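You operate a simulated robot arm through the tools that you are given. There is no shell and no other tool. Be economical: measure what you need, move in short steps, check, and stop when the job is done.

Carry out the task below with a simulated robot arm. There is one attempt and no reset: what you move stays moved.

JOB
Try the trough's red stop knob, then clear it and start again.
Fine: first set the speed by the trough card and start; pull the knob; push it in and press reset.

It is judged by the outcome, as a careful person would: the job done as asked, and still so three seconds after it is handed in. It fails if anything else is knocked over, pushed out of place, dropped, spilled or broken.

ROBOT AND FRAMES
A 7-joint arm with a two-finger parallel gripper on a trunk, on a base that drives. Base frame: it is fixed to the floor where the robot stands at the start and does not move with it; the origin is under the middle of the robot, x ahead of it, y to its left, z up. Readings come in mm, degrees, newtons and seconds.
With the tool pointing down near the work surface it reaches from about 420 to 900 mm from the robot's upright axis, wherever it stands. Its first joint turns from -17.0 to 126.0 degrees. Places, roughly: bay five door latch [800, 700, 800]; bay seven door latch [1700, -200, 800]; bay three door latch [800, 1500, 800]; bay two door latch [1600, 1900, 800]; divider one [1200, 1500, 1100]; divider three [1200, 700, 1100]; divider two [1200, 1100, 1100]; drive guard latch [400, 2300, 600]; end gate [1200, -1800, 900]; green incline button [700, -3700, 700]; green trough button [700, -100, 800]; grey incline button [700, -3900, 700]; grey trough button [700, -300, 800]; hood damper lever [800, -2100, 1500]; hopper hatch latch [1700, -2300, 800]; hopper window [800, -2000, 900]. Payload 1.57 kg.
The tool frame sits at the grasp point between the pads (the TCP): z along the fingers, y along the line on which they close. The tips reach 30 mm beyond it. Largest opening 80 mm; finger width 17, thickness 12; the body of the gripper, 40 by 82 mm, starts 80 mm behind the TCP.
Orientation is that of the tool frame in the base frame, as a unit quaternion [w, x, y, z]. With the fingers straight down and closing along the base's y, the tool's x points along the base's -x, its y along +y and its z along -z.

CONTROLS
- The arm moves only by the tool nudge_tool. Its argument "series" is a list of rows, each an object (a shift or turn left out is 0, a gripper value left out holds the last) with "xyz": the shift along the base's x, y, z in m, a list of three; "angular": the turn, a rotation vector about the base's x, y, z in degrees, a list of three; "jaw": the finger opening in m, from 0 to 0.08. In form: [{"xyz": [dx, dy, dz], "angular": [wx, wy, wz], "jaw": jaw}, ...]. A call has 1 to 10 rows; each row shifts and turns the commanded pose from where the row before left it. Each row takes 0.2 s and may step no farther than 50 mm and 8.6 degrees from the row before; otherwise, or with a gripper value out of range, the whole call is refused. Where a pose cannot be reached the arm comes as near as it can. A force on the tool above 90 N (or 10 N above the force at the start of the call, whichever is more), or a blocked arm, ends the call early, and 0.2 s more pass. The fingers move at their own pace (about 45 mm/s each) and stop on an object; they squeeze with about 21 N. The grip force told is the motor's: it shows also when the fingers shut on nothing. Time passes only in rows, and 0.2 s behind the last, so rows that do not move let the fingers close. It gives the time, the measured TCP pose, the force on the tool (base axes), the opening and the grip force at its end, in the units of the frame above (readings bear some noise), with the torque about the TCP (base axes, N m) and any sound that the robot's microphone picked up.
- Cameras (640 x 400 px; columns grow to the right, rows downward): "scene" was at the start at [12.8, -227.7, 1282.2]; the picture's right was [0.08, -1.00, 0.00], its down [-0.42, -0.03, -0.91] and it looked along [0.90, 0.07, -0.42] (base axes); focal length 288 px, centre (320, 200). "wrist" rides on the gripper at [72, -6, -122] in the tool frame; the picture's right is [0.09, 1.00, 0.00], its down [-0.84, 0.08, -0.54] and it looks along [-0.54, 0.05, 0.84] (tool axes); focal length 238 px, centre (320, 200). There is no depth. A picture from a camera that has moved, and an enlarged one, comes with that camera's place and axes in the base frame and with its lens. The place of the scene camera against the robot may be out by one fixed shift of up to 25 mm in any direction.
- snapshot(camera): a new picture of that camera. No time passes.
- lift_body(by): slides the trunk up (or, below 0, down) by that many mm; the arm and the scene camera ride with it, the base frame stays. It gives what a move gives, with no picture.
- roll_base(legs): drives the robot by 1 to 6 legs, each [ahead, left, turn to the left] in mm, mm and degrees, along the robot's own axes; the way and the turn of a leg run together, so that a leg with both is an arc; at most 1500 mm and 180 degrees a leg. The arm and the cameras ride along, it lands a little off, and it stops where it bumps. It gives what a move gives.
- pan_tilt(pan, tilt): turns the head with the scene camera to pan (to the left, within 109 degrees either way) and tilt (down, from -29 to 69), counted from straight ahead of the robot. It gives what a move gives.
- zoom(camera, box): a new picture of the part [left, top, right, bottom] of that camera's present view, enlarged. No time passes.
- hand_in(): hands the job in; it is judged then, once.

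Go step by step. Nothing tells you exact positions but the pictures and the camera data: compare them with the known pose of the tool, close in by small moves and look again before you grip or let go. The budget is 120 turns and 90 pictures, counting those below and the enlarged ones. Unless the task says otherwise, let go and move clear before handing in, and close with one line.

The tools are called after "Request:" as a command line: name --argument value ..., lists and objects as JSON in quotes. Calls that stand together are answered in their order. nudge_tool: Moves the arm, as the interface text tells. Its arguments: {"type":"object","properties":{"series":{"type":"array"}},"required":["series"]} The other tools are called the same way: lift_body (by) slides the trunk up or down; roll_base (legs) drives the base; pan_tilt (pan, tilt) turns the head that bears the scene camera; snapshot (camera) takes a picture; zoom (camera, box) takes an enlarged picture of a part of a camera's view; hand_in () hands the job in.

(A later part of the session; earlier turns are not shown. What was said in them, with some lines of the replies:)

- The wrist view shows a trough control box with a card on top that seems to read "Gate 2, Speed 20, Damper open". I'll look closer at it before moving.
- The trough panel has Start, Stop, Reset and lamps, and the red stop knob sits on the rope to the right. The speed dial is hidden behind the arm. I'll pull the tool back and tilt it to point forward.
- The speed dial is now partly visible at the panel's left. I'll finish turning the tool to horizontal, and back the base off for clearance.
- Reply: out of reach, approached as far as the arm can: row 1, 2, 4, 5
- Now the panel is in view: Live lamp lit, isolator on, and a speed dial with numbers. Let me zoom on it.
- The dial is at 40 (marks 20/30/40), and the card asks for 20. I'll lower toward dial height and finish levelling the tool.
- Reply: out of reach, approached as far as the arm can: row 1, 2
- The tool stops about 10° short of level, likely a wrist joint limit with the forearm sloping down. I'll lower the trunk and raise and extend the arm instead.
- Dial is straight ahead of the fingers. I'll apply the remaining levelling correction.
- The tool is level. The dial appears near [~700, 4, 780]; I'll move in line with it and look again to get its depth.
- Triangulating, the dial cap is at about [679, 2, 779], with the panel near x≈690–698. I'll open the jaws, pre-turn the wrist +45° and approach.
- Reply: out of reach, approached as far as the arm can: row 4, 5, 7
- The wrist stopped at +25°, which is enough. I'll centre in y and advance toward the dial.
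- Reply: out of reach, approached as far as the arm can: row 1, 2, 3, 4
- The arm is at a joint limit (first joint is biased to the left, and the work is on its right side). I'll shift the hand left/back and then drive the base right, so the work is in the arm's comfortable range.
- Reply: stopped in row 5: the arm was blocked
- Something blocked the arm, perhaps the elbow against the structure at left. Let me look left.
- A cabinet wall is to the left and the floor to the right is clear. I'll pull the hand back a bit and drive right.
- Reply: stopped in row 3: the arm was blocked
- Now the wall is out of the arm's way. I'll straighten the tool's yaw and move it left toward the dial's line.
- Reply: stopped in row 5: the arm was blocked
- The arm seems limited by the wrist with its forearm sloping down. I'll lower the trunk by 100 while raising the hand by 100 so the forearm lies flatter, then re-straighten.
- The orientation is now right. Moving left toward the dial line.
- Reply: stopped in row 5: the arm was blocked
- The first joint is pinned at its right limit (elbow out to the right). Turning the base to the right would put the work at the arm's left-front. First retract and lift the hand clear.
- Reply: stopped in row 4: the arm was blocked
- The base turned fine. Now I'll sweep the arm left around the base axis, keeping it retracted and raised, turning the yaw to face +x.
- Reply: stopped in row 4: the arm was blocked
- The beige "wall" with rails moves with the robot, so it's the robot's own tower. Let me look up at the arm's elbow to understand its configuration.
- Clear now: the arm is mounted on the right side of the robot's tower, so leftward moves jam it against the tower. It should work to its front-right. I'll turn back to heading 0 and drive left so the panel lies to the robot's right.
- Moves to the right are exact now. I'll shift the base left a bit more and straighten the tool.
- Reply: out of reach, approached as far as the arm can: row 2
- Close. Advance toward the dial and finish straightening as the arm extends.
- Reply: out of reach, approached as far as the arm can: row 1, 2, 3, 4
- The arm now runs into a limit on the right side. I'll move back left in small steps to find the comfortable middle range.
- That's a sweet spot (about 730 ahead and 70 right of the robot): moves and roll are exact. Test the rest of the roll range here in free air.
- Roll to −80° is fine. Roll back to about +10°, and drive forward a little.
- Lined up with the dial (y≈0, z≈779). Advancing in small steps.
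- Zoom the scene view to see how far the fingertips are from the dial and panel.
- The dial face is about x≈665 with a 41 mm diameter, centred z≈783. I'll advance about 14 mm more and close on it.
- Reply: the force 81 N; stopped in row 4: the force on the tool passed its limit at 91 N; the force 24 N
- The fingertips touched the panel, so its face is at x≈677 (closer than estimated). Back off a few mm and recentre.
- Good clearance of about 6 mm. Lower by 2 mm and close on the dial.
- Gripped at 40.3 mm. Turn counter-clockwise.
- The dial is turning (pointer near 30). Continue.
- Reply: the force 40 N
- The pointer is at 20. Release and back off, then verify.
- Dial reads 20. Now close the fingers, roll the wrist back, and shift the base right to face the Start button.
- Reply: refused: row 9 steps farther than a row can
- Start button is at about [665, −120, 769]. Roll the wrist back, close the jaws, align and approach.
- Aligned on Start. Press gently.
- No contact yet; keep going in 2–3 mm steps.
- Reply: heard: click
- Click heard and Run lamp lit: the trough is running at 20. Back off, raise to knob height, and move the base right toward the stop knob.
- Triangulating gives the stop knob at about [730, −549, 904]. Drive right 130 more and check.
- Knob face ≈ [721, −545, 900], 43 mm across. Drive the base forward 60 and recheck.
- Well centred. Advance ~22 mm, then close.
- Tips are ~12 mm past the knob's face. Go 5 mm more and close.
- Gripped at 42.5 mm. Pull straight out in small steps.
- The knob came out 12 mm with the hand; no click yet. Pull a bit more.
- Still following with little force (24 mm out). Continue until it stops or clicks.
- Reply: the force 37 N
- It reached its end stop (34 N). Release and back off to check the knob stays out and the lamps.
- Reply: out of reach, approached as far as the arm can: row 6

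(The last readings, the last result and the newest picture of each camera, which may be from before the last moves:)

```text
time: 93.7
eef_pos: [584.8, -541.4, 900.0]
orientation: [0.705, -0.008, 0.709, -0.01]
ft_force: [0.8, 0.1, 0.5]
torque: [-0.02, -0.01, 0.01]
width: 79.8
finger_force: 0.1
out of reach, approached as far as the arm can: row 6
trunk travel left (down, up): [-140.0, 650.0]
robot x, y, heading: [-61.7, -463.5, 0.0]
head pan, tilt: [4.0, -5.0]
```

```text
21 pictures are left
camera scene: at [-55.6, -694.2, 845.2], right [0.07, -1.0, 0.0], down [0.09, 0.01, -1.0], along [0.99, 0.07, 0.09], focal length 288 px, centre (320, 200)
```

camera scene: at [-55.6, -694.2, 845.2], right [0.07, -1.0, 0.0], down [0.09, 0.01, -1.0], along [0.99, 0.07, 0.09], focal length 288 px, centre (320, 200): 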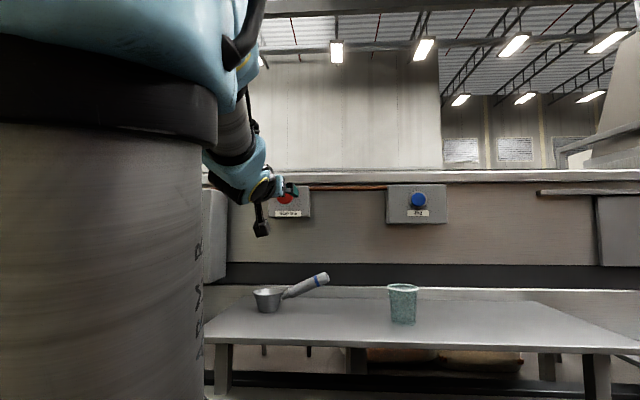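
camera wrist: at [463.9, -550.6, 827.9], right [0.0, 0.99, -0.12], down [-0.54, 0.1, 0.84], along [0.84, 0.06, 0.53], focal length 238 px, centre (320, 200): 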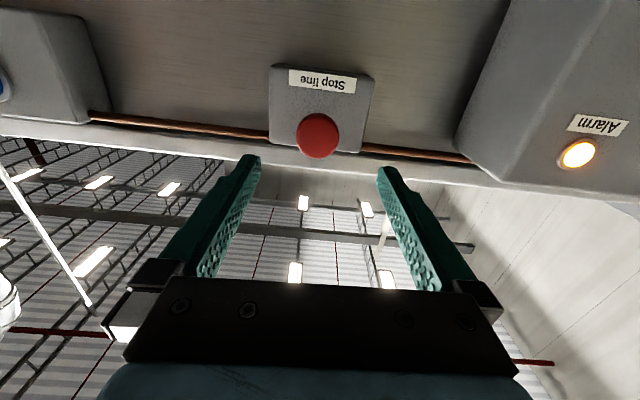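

The Alarm lamp is lit and the knob stays out. Now close the fingers and push the knob back in.

Request:
nudge_tool --series '[{"jaw": 0.0}, {"jaw": 0.0}, {"jaw": 0.0}, {"xyz": [0.03, -0.002, 0]}, {"xyz": [0.03, -0.001, 0]}, {"xyz": [0.015, 0, 0]}, {}]'

Request:
zoom --camera "wrist" --box '[220, 60, 420, 240]'

```text
time: 95.3
eef_pos: [660.5, -543.3, 900.0]
orientation: [0.705, -0.008, 0.709, -0.008]
ft_force: [0.5, 0.1, 1.0]
torque: [-0.01, 0.0, 0.03]
width: 0.4
finger_force: 20.8
trunk travel left (down, up): [-140.0, 650.0]
robot x, y, heading: [-67.2, -465.9, -0.1]
head pan, tilt: [4.0, -5.0]
```

```text
2.22 times, centred on (320, 150) of wrist
camera zoom: at [539.5, -553.5, 827.7], right [0.0, 0.99, -0.12], down [-0.54, 0.1, 0.84], along [0.84, 0.06, 0.53], focal length 530 px, centre (320, 311)
```

zoom: 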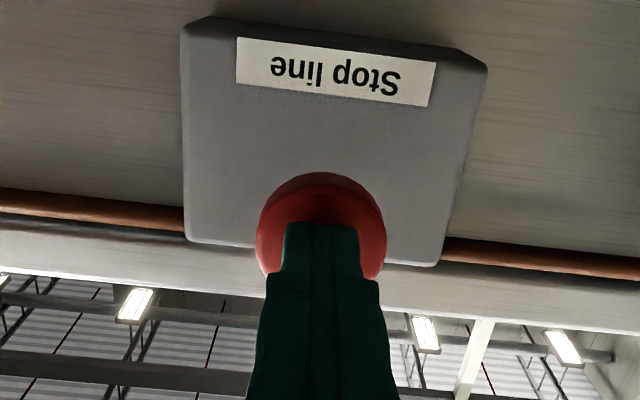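

Centred on the knob. Push in steps.

Request:
nudge_tool --series '[{"xyz": [0.006, 0, 0]}, {"xyz": [0.006, 0, 0]}, {"xyz": [0.006, 0, 0]}, {"xyz": [0.006, 0, 0]}, {"xyz": [0.004, 0, 0]}, {"xyz": [0.004, 0, 0]}, {}]'

Request:
zoom --camera "wrist" --box '[220, 60, 420, 240]'

```text
time: 96.9
eef_pos: [689.8, -546.0, 900.5]
orientation: [0.705, -0.009, 0.709, -0.008]
ft_force: [-60.9, -4.0, -12.4]
torque: [-0.37, 0.3, -0.11]
width: 0.0
finger_force: 20.9
trunk travel left (down, up): [-140.0, 650.0]
robot x, y, heading: [-64.6, -466.2, 0.0]
head pan, tilt: [4.0, -5.0]
```

```text
2.22 times, centred on (320, 150) of wrist
camera zoom: at [568.6, -554.4, 827.6], right [0.0, 0.99, -0.12], down [-0.54, 0.1, 0.84], along [0.84, 0.06, 0.53], focal length 530 px, centre (320, 311)
```

zoom: 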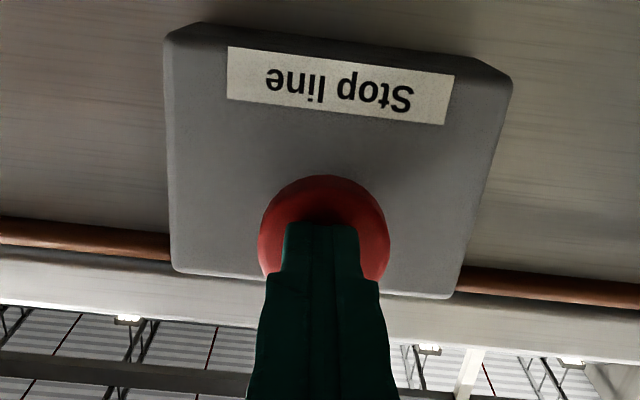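

60 N at tip x≈720, near its original position: it's home. Back off and confirm.

Request:
nudge_tool --series '[{"xyz": [-0.03, 0, 0]}, {"xyz": [-0.03, 0, 0]}, {"xyz": [-0.03, 0, 0]}, {}]'

Request:
snapshot --camera "wrist"

```text
time: 97.9
eef_pos: [602.2, -544.9, 901.1]
orientation: [0.705, -0.008, 0.709, -0.01]
ft_force: [0.1, 0.1, -0.3]
torque: [-0.03, -0.03, 0.01]
width: 0.1
finger_force: 21.1
trunk travel left (down, up): [-140.0, 650.0]
robot x, y, heading: [-63.3, -460.0, -0.2]
head pan, tilt: [4.0, -5.0]
```

```text
18 pictures are left
camera wrist: at [481.2, -553.7, 828.6], right [0.0, 0.99, -0.12], down [-0.54, 0.1, 0.84], along [0.84, 0.06, 0.53], focal length 238 px, centre (320, 200)
```

wrist: 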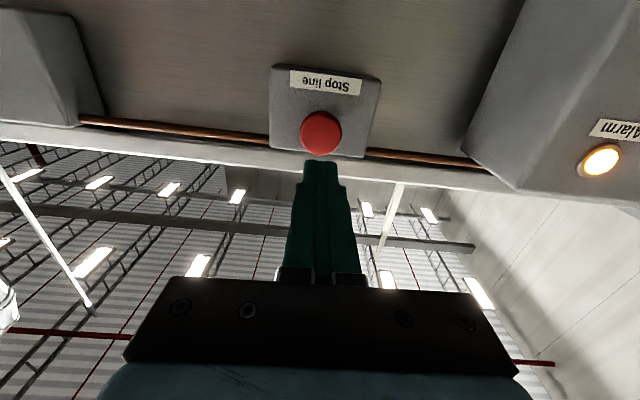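

The knob is home (same apparent depth as before). Next is Reset, estimated at y≈−303, z≈768. Drive left/back at height, then lower.

Request:
roll_base --legs '[[-50, 0, 0], [0, 242, 0]]'

Request:
lift_body --by -132

Request:
snapshot --camera "wrist"

```text
time: 100.2
eef_pos: [554.0, -301.3, 900.9]
orientation: [0.705, -0.007, 0.709, -0.011]
ft_force: [-0.5, 0.9, -0.2]
torque: [0.02, -0.02, 0.02]
width: 0.3
finger_force: 20.7
trunk travel left (down, up): [-140.0, 650.0]
robot x, y, heading: [-108.5, -214.7, -0.4]
head pan, tilt: [4.0, -5.0]
```

```text
time: 101.8
eef_pos: [554.0, -300.5, 769.9]
orientation: [0.705, -0.007, 0.709, -0.01]
ft_force: [0.3, 0.9, 0.2]
torque: [-0.02, 0.02, -0.01]
width: 0.0
finger_force: 21.2
trunk travel left (down, up): [-8.0, 782.0]
robot x, y, heading: [-112.8, -218.1, -0.7]
head pan, tilt: [4.0, -5.0]
```

```text
17 pictures are left
camera wrist: at [432.8, -309.0, 696.7], right [0.01, 0.99, -0.12], down [-0.54, 0.1, 0.84], along [0.84, 0.06, 0.53], focal length 238 px, centre (320, 200)
```

wrist: 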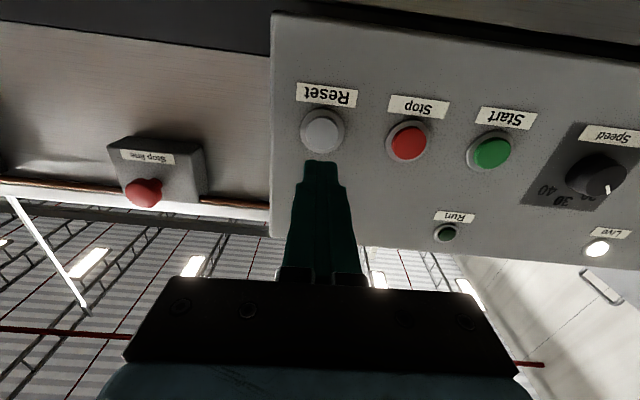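

Reset is straight ahead. Advance and press.

Request:
nudge_tool --series '[{"xyz": [0.03, 0, -0.002]}, {"xyz": [0.03, 0, -0.001]}, {"xyz": [0.018, 0, 0]}, {"xyz": [0.003, 0, 0]}, {"xyz": [0.003, 0, 0]}, {}]'

Request:
nudge_tool --series '[{"xyz": [0.003, 0, 0]}, {}]'

Request:
snapshot --camera "wrist"

```text
time: 103.2
eef_pos: [639.1, -300.0, 766.9]
orientation: [0.705, -0.007, 0.709, -0.011]
ft_force: [-2.1, -0.5, 0.1]
torque: [0.0, 0.0, -0.04]
width: 0.0
finger_force: 21.3
trunk travel left (down, up): [-8.0, 782.0]
robot x, y, heading: [-110.2, -216.5, -0.2]
head pan, tilt: [4.0, -5.0]
```

```text
time: 103.8
eef_pos: [640.3, -301.1, 766.2]
orientation: [0.705, -0.007, 0.709, -0.01]
ft_force: [-4.6, 1.6, -1.8]
torque: [-0.01, 0.0, 0.06]
width: 0.0
finger_force: 21.0
trunk travel left (down, up): [-8.0, 782.0]
robot x, y, heading: [-110.1, -219.6, -0.5]
head pan, tilt: [4.0, -5.0]
heard: click
```

```text
16 pictures are left
camera wrist: at [520.2, -308.7, 694.1], right [0.0, 0.99, -0.12], down [-0.54, 0.1, 0.84], along [0.84, 0.06, 0.53], focal length 238 px, centre (320, 200)
```

wrist: 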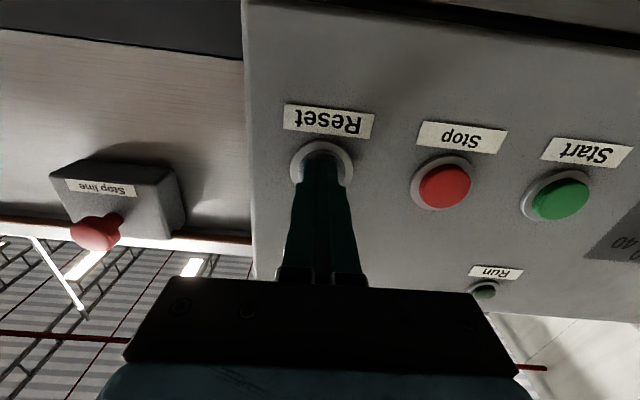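

Click heard. Back off and check the Alarm lamp.

Request:
nudge_tool --series '[{"xyz": [-0.03, 0, 0]}, {"xyz": [-0.03, 0, 0]}, {}]'

Request:
snapshot --camera "scene"

```text
time: 104.6
eef_pos: [581.9, -301.0, 765.3]
orientation: [0.705, -0.007, 0.709, -0.011]
ft_force: [0.3, 0.4, -0.3]
torque: [0.02, 0.02, 0.04]
width: 0.2
finger_force: 20.8
trunk travel left (down, up): [-8.0, 782.0]
robot x, y, heading: [-114.1, -217.0, -0.6]
head pan, tilt: [4.0, -5.0]
```

```text
15 pictures are left
camera scene: at [-104.8, -447.2, 713.2], right [0.06, -1.0, 0.0], down [0.09, 0.01, -1.0], along [0.99, 0.06, 0.09], focal length 288 px, centre (320, 200)
```

scene: 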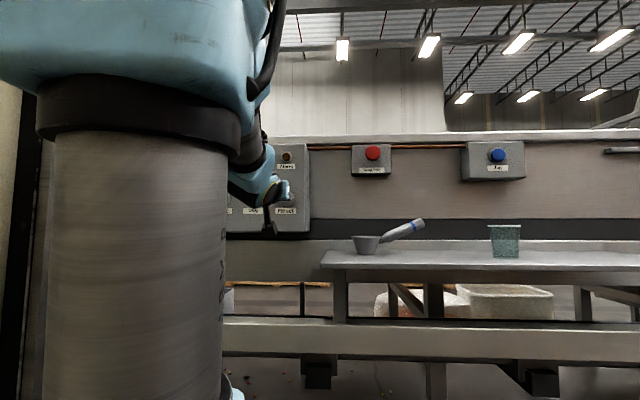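

The Alarm lamp is out, so the reset worked. Drive left to Start.

Request:
roll_base --legs '[[0, 181, 0.4]]'

Request:
snapshot --camera "wrist"

```text
time: 106.1
eef_pos: [583.3, -110.7, 766.0]
orientation: [0.705, -0.01, 0.709, -0.008]
ft_force: [-0.9, -0.4, -0.1]
torque: [0.02, 0.01, 0.02]
width: 0.0
finger_force: 21.1
trunk travel left (down, up): [-8.0, 782.0]
robot x, y, heading: [-113.2, -33.9, 0.5]
head pan, tilt: [4.0, -5.0]
```

```text
14 pictures are left
camera wrist: at [462.9, -119.0, 693.1], right [0.0, 0.99, -0.12], down [-0.54, 0.1, 0.84], along [0.84, 0.07, 0.53], focal length 238 px, centre (320, 200)
```

wrist: 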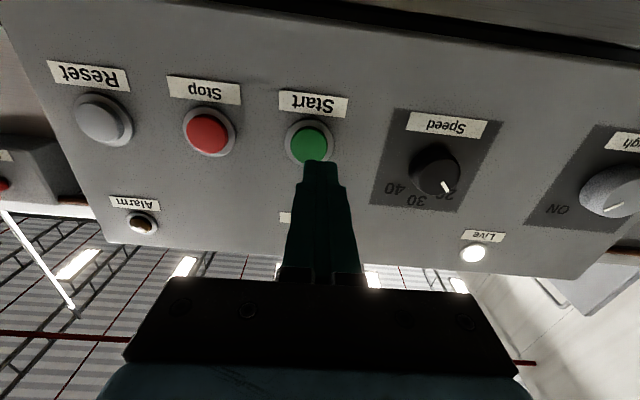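

Shift 8 mm right, then press Start as before.

Request:
nudge_tool --series '[{"xyz": [0.02, -0.008, 0.003]}, {"xyz": [0.025, 0, 0]}, {"xyz": [0.006, 0, 0]}, {"xyz": [0.003, 0, 0]}, {}]'

Request:
nudge_tool --series '[{"xyz": [0.003, 0, 0]}, {"xyz": [0.002, 0, 0]}, {}]'

Request:
zoom --camera "scene" --box '[180, 110, 420, 260]'

```text
time: 107.3
eef_pos: [637.4, -117.2, 768.3]
orientation: [0.704, -0.009, 0.71, -0.009]
ft_force: [-1.0, -0.3, 0.0]
torque: [-0.02, 0.01, -0.01]
width: 0.0
finger_force: 20.5
trunk travel left (down, up): [-8.0, 782.0]
robot x, y, heading: [-110.0, -32.7, 0.0]
head pan, tilt: [4.0, -5.0]
```

```text
time: 108.1
eef_pos: [641.6, -118.3, 768.8]
orientation: [0.705, -0.01, 0.709, -0.008]
ft_force: [-13.7, 1.0, -2.4]
torque: [-0.03, 0.04, 0.05]
width: 0.0
finger_force: 21.3
trunk travel left (down, up): [-8.0, 782.0]
robot x, y, heading: [-110.8, -33.5, -0.1]
head pan, tilt: [4.0, -5.0]
heard: click
```

```text
2.67 times, centred on (300, 185) of scene
camera zoom: at [-102.8, -262.4, 713.2], right [0.07, -1.0, 0.0], down [0.09, 0.01, -1.0], along [0.99, 0.07, 0.09], focal length 768 px, centre (373, 240)
```

zoom: 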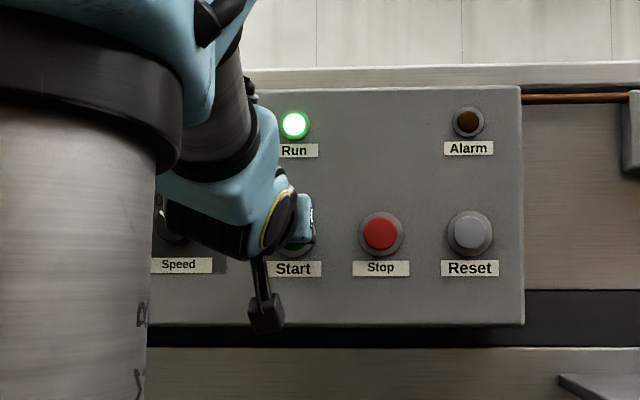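

Run is lit again and the Alarm is out. Back clear and do a last check.

Request:
nudge_tool --series '[{"xyz": [-0.03, 0, 0]}, {"xyz": [-0.04, 0, 0]}, {"xyz": [-0.02, 0, 0]}, {}]'

Request:
snapshot --camera "scene"

Request:
snapshot --camera "wrist"

```text
time: 109.1
eef_pos: [553.3, -117.3, 767.0]
orientation: [0.705, -0.009, 0.709, -0.009]
ft_force: [-0.4, 0.4, 1.0]
torque: [-0.03, 0.01, 0.01]
width: 0.1
finger_force: 20.4
trunk travel left (down, up): [-8.0, 782.0]
robot x, y, heading: [-108.0, -32.1, 0.2]
head pan, tilt: [4.0, -5.0]
```

```text
12 pictures are left
camera scene: at [-102.5, -262.4, 713.2], right [0.07, -1.0, 0.0], down [0.09, 0.01, -1.0], along [0.99, 0.07, 0.09], focal length 288 px, centre (320, 200)
```

scene: 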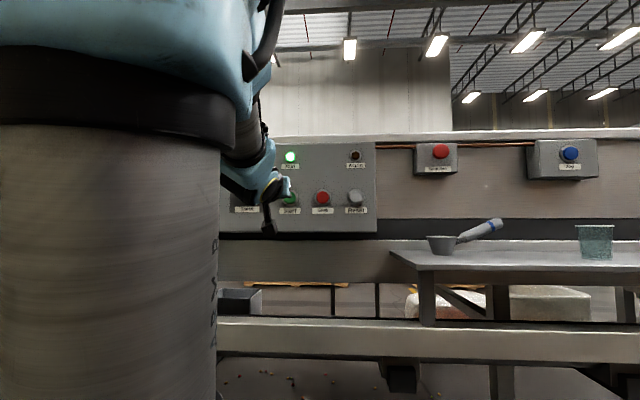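

```text
11 pictures are left
camera wrist: at [431.8, -126.7, 695.7], right [0.0, 0.99, -0.12], down [-0.54, 0.1, 0.84], along [0.84, 0.07, 0.53], focal length 238 px, centre (320, 200)
```

wrist: 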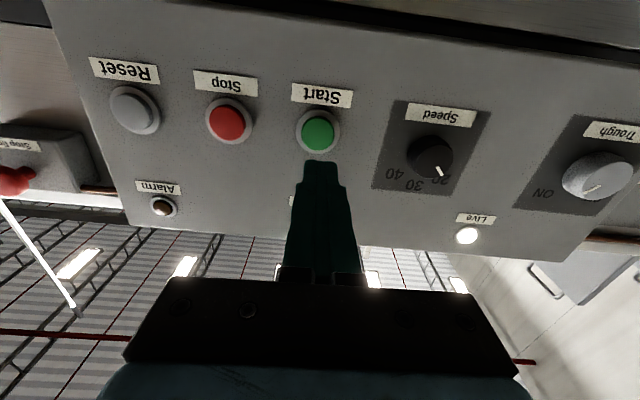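

The trough is running at speed 20, the stop knob is in, the alarm is cleared, the hand is clear, and nothing else was moved.

Request:
hand_in

```text
The job is handed in.
```

The trough's red stop knob works: I set the speed to 20 by the card and started the trough, and pulling the knob lit the Alarm lamp. After I pushed it in and pressed Reset, the Alarm cleared, and pressing Start again lit the Run lamp.
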